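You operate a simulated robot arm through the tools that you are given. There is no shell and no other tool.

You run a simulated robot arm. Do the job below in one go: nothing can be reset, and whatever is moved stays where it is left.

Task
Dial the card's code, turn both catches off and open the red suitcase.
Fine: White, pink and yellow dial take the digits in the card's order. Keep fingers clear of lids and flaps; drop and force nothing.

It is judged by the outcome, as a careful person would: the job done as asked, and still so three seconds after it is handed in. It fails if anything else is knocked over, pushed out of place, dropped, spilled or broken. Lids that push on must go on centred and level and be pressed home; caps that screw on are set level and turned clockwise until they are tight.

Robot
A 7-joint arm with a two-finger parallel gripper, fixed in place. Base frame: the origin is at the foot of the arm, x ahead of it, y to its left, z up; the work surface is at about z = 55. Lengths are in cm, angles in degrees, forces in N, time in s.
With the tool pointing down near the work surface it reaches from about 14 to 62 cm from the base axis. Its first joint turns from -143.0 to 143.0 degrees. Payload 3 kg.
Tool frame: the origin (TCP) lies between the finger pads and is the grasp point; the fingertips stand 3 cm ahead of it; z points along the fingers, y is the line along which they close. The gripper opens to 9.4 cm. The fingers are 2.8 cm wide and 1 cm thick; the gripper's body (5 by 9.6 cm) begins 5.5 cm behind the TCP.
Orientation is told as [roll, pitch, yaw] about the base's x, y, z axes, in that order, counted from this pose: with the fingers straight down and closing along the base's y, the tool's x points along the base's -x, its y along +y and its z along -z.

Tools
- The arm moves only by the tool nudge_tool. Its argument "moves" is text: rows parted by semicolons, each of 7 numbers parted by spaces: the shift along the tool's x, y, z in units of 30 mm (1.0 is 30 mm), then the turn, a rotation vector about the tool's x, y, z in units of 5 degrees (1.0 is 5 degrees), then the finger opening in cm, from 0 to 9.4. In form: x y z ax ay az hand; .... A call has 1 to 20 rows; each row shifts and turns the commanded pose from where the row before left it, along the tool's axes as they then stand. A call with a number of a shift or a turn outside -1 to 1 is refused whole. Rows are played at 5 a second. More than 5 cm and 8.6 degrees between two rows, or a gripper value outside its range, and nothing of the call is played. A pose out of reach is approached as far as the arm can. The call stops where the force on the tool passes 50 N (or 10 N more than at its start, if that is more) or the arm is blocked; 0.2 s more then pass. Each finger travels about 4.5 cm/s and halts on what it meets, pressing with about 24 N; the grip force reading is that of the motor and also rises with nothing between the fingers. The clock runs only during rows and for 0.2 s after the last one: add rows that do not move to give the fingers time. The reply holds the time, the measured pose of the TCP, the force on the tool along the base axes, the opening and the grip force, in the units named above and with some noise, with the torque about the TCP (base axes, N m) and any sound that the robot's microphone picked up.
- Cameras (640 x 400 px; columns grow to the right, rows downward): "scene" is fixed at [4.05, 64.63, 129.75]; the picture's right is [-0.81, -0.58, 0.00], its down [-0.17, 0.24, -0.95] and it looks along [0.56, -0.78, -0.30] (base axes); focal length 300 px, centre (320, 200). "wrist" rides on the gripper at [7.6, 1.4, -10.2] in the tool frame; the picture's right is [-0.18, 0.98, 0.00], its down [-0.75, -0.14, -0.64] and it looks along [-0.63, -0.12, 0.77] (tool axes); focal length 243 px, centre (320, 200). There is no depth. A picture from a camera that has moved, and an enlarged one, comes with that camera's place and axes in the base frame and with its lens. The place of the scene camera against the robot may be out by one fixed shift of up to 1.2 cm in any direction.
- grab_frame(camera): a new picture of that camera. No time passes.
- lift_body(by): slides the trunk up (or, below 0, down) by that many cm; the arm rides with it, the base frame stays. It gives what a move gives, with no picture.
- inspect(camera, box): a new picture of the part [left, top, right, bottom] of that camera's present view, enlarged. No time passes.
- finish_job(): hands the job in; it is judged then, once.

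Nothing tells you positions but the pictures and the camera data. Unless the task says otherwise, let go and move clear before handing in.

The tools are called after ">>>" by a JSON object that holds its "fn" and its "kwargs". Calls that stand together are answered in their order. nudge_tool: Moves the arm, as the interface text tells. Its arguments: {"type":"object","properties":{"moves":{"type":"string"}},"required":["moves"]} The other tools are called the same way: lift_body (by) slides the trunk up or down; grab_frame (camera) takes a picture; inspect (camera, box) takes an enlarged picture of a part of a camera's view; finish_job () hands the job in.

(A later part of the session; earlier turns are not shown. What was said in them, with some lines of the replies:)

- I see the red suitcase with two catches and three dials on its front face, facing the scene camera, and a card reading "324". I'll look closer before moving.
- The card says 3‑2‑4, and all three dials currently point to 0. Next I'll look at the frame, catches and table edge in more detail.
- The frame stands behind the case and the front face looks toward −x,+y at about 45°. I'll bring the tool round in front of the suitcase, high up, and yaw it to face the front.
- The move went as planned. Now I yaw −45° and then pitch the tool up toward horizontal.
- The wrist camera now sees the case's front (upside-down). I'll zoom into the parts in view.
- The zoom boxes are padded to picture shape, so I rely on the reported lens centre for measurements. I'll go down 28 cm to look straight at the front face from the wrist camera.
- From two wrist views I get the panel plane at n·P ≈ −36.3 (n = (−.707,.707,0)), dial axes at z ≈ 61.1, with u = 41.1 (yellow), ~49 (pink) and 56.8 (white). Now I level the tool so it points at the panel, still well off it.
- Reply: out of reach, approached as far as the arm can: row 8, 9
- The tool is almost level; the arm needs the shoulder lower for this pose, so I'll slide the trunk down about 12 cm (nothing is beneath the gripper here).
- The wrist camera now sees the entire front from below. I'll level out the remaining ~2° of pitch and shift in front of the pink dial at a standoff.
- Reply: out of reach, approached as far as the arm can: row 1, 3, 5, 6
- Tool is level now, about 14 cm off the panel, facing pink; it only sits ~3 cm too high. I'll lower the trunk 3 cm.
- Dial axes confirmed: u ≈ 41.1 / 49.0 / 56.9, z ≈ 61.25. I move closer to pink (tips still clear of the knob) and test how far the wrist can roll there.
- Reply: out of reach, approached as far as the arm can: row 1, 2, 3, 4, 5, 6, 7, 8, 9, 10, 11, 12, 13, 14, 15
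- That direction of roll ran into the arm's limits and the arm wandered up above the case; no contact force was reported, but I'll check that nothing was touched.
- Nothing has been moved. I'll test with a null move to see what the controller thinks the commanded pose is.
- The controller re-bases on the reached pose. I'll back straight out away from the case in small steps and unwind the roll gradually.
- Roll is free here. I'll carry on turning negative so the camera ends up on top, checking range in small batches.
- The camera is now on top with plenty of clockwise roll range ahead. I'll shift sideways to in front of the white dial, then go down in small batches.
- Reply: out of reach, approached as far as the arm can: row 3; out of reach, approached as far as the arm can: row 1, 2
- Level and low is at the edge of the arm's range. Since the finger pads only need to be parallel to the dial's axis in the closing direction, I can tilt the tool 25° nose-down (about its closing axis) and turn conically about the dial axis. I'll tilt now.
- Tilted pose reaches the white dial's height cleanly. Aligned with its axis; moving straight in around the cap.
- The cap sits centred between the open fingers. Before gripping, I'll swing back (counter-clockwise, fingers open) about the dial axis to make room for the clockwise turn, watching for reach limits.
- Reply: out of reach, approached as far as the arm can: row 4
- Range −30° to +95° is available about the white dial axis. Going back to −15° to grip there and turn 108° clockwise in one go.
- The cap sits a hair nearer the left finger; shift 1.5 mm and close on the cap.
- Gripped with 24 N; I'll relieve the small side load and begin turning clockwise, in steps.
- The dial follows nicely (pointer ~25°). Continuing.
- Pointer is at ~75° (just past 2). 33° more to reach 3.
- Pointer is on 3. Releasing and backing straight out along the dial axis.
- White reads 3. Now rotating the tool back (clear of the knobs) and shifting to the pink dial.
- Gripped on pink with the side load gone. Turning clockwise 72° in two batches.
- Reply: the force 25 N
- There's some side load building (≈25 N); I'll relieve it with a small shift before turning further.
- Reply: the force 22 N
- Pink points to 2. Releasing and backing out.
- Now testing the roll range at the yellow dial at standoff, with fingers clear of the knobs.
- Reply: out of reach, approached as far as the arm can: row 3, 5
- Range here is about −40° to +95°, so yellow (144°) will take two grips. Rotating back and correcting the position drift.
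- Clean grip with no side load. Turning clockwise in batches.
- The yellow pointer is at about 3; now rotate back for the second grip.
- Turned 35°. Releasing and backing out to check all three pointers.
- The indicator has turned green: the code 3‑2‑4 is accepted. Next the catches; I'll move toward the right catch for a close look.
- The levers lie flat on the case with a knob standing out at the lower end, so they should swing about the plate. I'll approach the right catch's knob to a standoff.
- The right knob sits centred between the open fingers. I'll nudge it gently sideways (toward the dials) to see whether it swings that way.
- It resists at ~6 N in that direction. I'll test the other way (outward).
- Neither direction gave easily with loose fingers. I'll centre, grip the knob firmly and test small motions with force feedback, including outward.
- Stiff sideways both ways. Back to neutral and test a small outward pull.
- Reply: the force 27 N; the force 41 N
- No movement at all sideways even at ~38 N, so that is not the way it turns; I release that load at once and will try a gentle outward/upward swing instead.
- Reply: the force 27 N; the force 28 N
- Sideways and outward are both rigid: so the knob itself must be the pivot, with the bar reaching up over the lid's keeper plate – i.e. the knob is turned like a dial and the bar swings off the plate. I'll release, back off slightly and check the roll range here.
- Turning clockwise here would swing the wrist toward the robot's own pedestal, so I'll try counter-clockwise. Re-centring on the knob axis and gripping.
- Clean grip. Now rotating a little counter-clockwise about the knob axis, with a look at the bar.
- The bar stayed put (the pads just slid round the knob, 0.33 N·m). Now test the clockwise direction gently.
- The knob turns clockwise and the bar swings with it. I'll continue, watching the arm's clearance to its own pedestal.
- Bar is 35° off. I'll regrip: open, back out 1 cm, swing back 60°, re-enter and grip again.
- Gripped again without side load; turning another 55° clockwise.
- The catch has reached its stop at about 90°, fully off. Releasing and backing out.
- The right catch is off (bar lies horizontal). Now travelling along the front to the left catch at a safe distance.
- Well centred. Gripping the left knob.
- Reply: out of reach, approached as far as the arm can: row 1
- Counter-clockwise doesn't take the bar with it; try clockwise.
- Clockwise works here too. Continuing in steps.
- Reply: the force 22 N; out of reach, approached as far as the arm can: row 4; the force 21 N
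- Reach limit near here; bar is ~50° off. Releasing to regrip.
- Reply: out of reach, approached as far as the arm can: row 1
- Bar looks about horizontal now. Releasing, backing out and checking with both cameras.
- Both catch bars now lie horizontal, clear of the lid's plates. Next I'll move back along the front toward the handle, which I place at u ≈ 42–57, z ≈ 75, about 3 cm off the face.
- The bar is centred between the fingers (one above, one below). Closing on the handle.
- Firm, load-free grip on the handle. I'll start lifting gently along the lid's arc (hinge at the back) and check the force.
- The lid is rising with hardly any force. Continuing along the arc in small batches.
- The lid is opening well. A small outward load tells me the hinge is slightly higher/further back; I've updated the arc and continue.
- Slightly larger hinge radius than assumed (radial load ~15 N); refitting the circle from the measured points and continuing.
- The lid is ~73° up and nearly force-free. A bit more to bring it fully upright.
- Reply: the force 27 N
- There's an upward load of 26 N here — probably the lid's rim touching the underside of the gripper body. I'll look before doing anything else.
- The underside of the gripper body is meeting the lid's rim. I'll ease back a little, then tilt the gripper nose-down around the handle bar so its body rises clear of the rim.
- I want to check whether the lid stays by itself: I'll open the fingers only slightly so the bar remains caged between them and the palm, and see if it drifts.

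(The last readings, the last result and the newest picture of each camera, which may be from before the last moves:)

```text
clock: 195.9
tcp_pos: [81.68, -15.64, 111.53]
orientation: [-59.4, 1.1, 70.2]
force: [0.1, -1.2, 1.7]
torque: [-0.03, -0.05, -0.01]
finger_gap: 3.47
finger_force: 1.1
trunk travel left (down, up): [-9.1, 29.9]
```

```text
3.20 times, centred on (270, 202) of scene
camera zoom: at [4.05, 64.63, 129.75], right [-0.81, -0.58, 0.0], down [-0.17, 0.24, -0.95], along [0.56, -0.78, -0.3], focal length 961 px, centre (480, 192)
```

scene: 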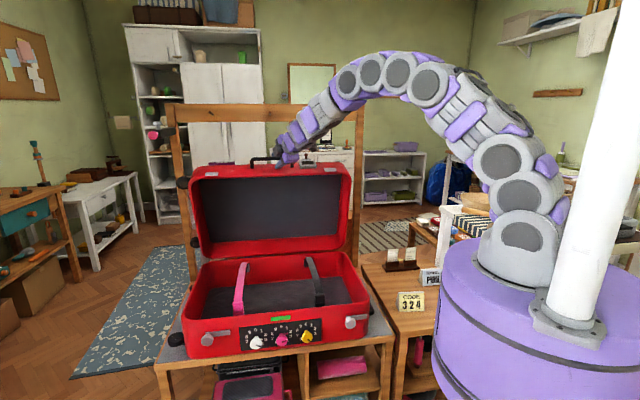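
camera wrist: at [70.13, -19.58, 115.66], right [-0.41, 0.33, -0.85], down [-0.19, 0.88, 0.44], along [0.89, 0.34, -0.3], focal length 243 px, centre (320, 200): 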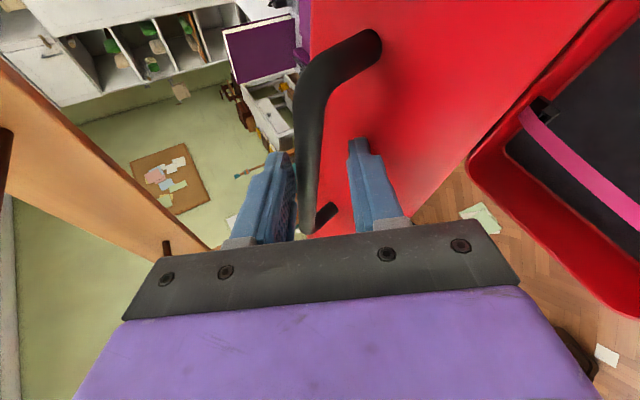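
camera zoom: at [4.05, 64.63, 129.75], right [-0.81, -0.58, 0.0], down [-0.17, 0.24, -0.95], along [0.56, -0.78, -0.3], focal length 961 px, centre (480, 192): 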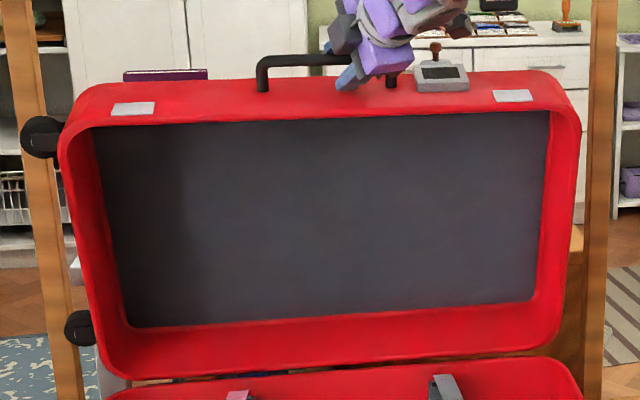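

>>> {"fn": "nudge_tool", "kwargs": {"moves": "0 -0.12 0 0 0 0 3.4; 0 0 0 0 0 0 3.4; 0 0 0 0 0 0 3.4; 0 0 0 0 0 0 3.4; 0 0 0 0 0 0 3.4; 0 0 0 0 0 0 3.4; 0 0 0 0 0 0 3.4; 0 0 0 0 0 0 3.4"}}

>>> {"fn": "inspect", "kwargs": {"camera": "scene", "box": [170, 140, 370, 265]}}

>>> {"fn": "grab_frame", "kwargs": {"camera": "wrist"}}

```text
clock: 197.7
tcp_pos: [81.71, -15.68, 111.93]
orientation: [-59.4, 1.0, 70.1]
force: [0.7, -1.6, 0.7]
torque: [0.01, -0.02, 0.02]
finger_gap: 3.42
finger_force: 0.4
trunk travel left (down, up): [-9.1, 29.9]
```

```text
3.20 times, centred on (270, 202) of scene
camera zoom: at [4.05, 64.63, 129.75], right [-0.81, -0.58, 0.0], down [-0.17, 0.24, -0.95], along [0.56, -0.78, -0.3], focal length 961 px, centre (480, 192)
```

zoom: 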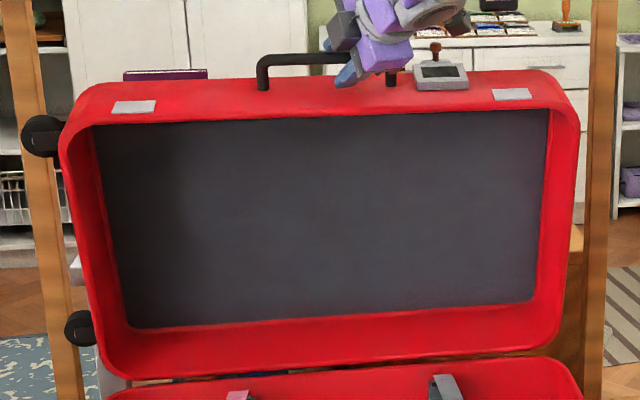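

```text
taken
camera wrist: at [70.32, -19.49, 115.99], right [-0.41, 0.33, -0.85], down [-0.19, 0.88, 0.43], along [0.89, 0.34, -0.3], focal length 243 px, centre (320, 200)
```

wrist: 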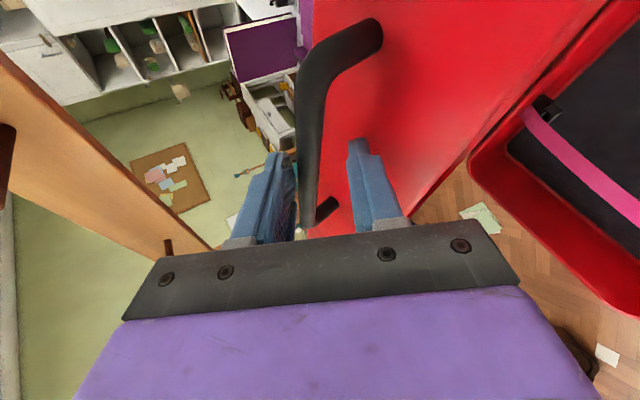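

The lid stays put by itself. I'll withdraw from the handle carefully, watching the lid.

>>> {"fn": "nudge_tool", "kwargs": {"moves": "0 0 0 0 0 0 4.2; 0 0 0 0 0 0 5.0; 0 0 0 0 0 0 5.0; 0 0 -0.3 0 0 0 5.0; 0 0 -0.3 0 0 0 5.0; 0 0 0 0 0 0 5.0; 0 0 0 0 0 0 5.0; 0 0 0 0 0 0 5.0"}}

>>> {"fn": "inspect", "kwargs": {"camera": "scene", "box": [170, 140, 370, 265]}}

```text
clock: 199.5
tcp_pos: [80.34, -14.94, 112.88]
orientation: [-59.5, 0.9, 70.1]
force: [0.2, 0.7, 0.2]
torque: [0.02, 0.0, -0.03]
finger_gap: 5.01
finger_force: 0.0
trunk travel left (down, up): [-9.1, 29.9]
```

```text
3.20 times, centred on (270, 202) of scene
camera zoom: at [4.05, 64.63, 129.75], right [-0.81, -0.58, 0.0], down [-0.17, 0.24, -0.95], along [0.56, -0.78, -0.3], focal length 961 px, centre (480, 192)
```

zoom: 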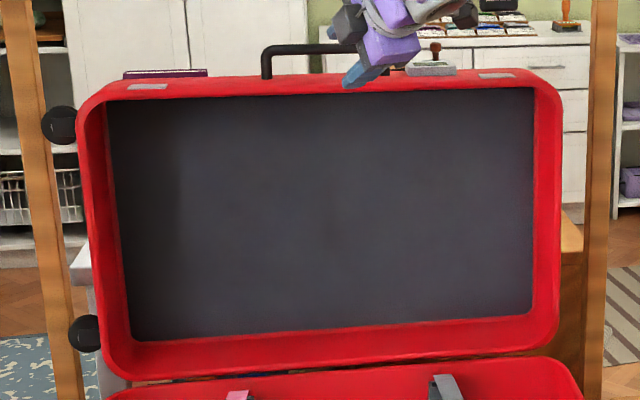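

On release the lid swung a bit further open by itself (wider than before). I'll check whether it is still moving.

>>> {"fn": "nudge_tool", "kwargs": {"moves": "0 0 0 0 0 0 5.0; 0 0 0 0 0 0 5.0; 0 0 0 0 0 0 5.0; 0 0 0 0 0 0 5.0; 0 0 0 0 0 0 5.0"}}

>>> {"fn": "inspect", "kwargs": {"camera": "scene", "box": [170, 140, 370, 265]}}

>>> {"fn": "grab_frame", "kwargs": {"camera": "wrist"}}

```text
clock: 200.7
tcp_pos: [80.27, -15.06, 112.8]
orientation: [-59.5, 0.9, 70.2]
force: [-0.4, 0.2, -0.3]
torque: [-0.02, 0.03, 0.02]
finger_gap: 5.0
finger_force: 0.0
trunk travel left (down, up): [-9.1, 29.9]
```

```text
3.20 times, centred on (270, 202) of scene
camera zoom: at [4.05, 64.63, 129.75], right [-0.81, -0.58, 0.0], down [-0.17, 0.24, -0.95], along [0.56, -0.78, -0.3], focal length 961 px, centre (480, 192)
```

zoom: 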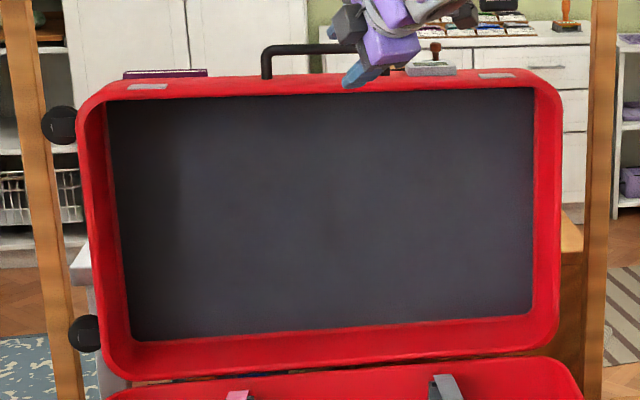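

```text
taken
camera wrist: at [68.84, -18.91, 116.9], right [-0.41, 0.33, -0.85], down [-0.19, 0.88, 0.43], along [0.89, 0.34, -0.3], focal length 243 px, centre (320, 200)
```

wrist: 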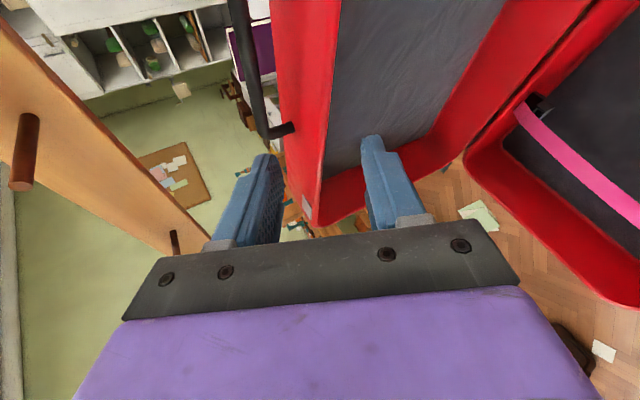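

The lid is now fully open past vertical and resting still. I'll check the clearance to the frame's left post and then back the arm away.

>>> {"fn": "inspect", "kwargs": {"camera": "scene", "box": [160, 150, 220, 190]}}

>>> {"fn": "inspect", "kwargs": {"camera": "scene", "box": [140, 90, 390, 250]}}

```text
10.00 times, centred on (190, 170) of scene
camera zoom: at [4.05, 64.63, 129.75], right [-0.81, -0.58, 0.0], down [-0.17, 0.24, -0.95], along [0.56, -0.78, -0.3], focal length 3003 px, centre (1620, 500)
```

zoom: 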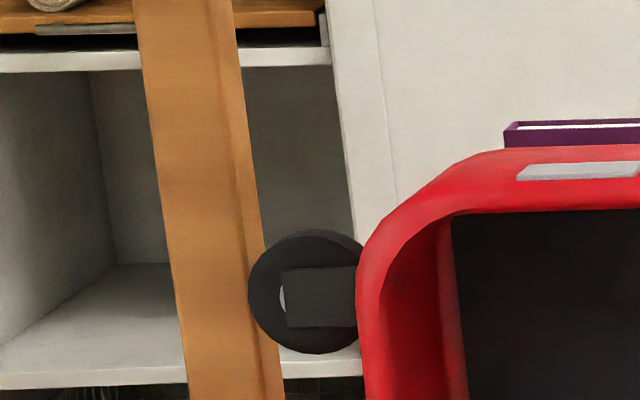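

```text
2.50 times, centred on (265, 170) of scene
camera zoom: at [4.05, 64.63, 129.75], right [-0.81, -0.58, 0.0], down [-0.17, 0.24, -0.95], along [0.56, -0.78, -0.3], focal length 751 px, centre (458, 275)
```

zoom: 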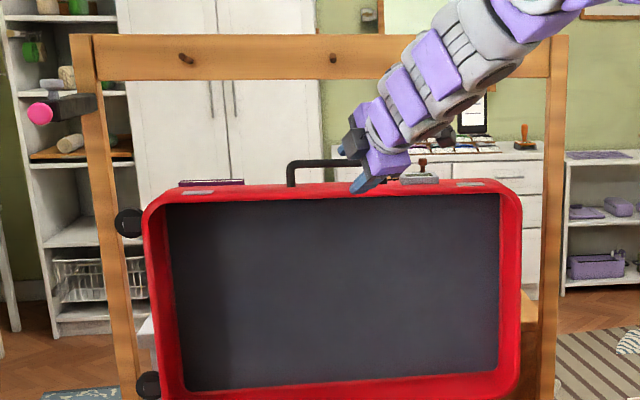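

Clear: the wheel hangs in front of the post and nothing moved. Retreating the arm along the tool axis.

>>> {"fn": "nudge_tool", "kwargs": {"moves": "0 0 -0.8 0 0 0 5.0; 0 0 -0.8 0 0 0 5.0; 0 0 -0.8 0 0 0 5.0; 0 0 -0.8 0 0 0 5.0; 0 0 -0.8 0 0 0 5.0"}}

>>> {"fn": "grab_frame", "kwargs": {"camera": "scene"}}

```text
clock: 201.9
tcp_pos: [70.37, -11.27, 119.09]
orientation: [-59.5, 1.0, 70.2]
force: [-0.1, -0.5, 0.3]
torque: [0.0, 0.02, -0.02]
finger_gap: 4.99
finger_force: 0.0
trunk travel left (down, up): [-9.1, 29.9]
```

```text
taken
```

scene: 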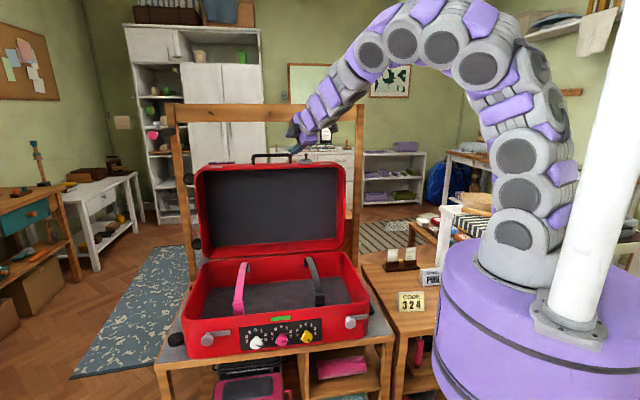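

The arm is clear and the case stands open. A last check of dials, catches and lid before handing in.

>>> {"fn": "inspect", "kwargs": {"camera": "scene", "box": [190, 290, 390, 365]}}

>>> {"fn": "nudge_tool", "kwargs": {"moves": "0 0 -0.6 0 0 0 5.0; 0 0 -0.6 0 0 0 5.0; 0 0 0 0 0 0 5.0; 0 0 0 0 0 0 5.0; 0 0 0 0 0 0 5.0; 0 0 0 0 0 0 5.0; 0 0 0 0 0 0 5.0; 0 0 0 0 0 0 5.0; 0 0 0 0 0 0 5.0; 0 0 0 0 0 0 5.0"}}

>>> {"fn": "grab_frame", "kwargs": {"camera": "scene"}}

```text
3.20 times, centred on (290, 328) of scene
camera zoom: at [4.05, 64.63, 129.75], right [-0.81, -0.58, 0.0], down [-0.17, 0.24, -0.95], along [0.56, -0.78, -0.3], focal length 961 px, centre (416, -208)
```

zoom: 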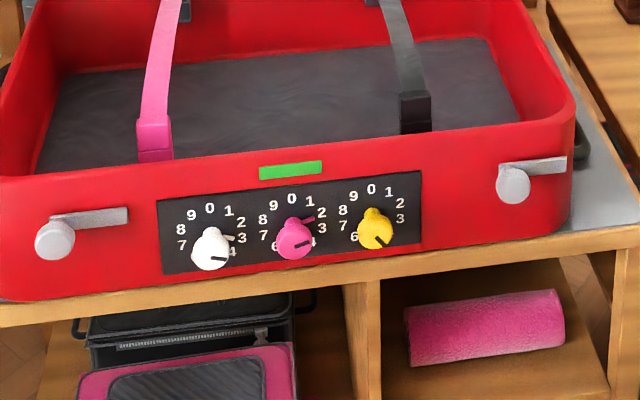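

```text
clock: 204.1
tcp_pos: [67.57, -10.39, 120.75]
orientation: [-59.6, 1.0, 70.2]
force: [-0.4, 0.3, 0.6]
torque: [0.0, -0.01, -0.01]
finger_gap: 5.0
finger_force: 0.0
trunk travel left (down, up): [-9.1, 29.9]
```

```text
taken
```

scene: 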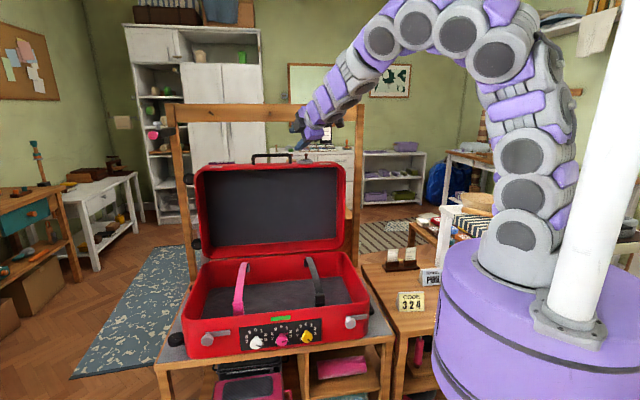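

The dials read 3‑2‑4 with the indicator green, and both catch bars are turned off. The lid stands open past vertical and isn't moving. The arm is clear and I see nothing else moved, so I'm handing in.

>>> {"fn": "finish_job", "kwargs": {}}

```text
The job is handed in.
```

The red suitcase is open. The dials read 3‑2‑4 (white, pink, yellow) with the indicator green, and both catches are turned off. When I let go of the handle at about 80°, the lid swung the rest of the way open on its own. It now rests past vertical and was still when I handed in.

- **Reach error early on:** While testing how far the wrist could turn, I hit the arm's reach limit. The arm drifted up in front of and above the case. No contact force showed, and I saw nothing displaced when I checked.
- **Force on the right catch:** Before I understood how it worked, I pushed its knob sideways with up to about 38 N. It didn't move and I saw no damage. The knob itself turns, so I then turned it clockwise.
- **Lid touching the gripper:** While I was lifting the lid, its rim pressed against the underside of the gripper with about 26 N. I backed off straight away.
- **Frame behind the case:** A wheel on the open lid now sits close to the left post of the wooden frame. I saw no contact, and the frame had not moved.
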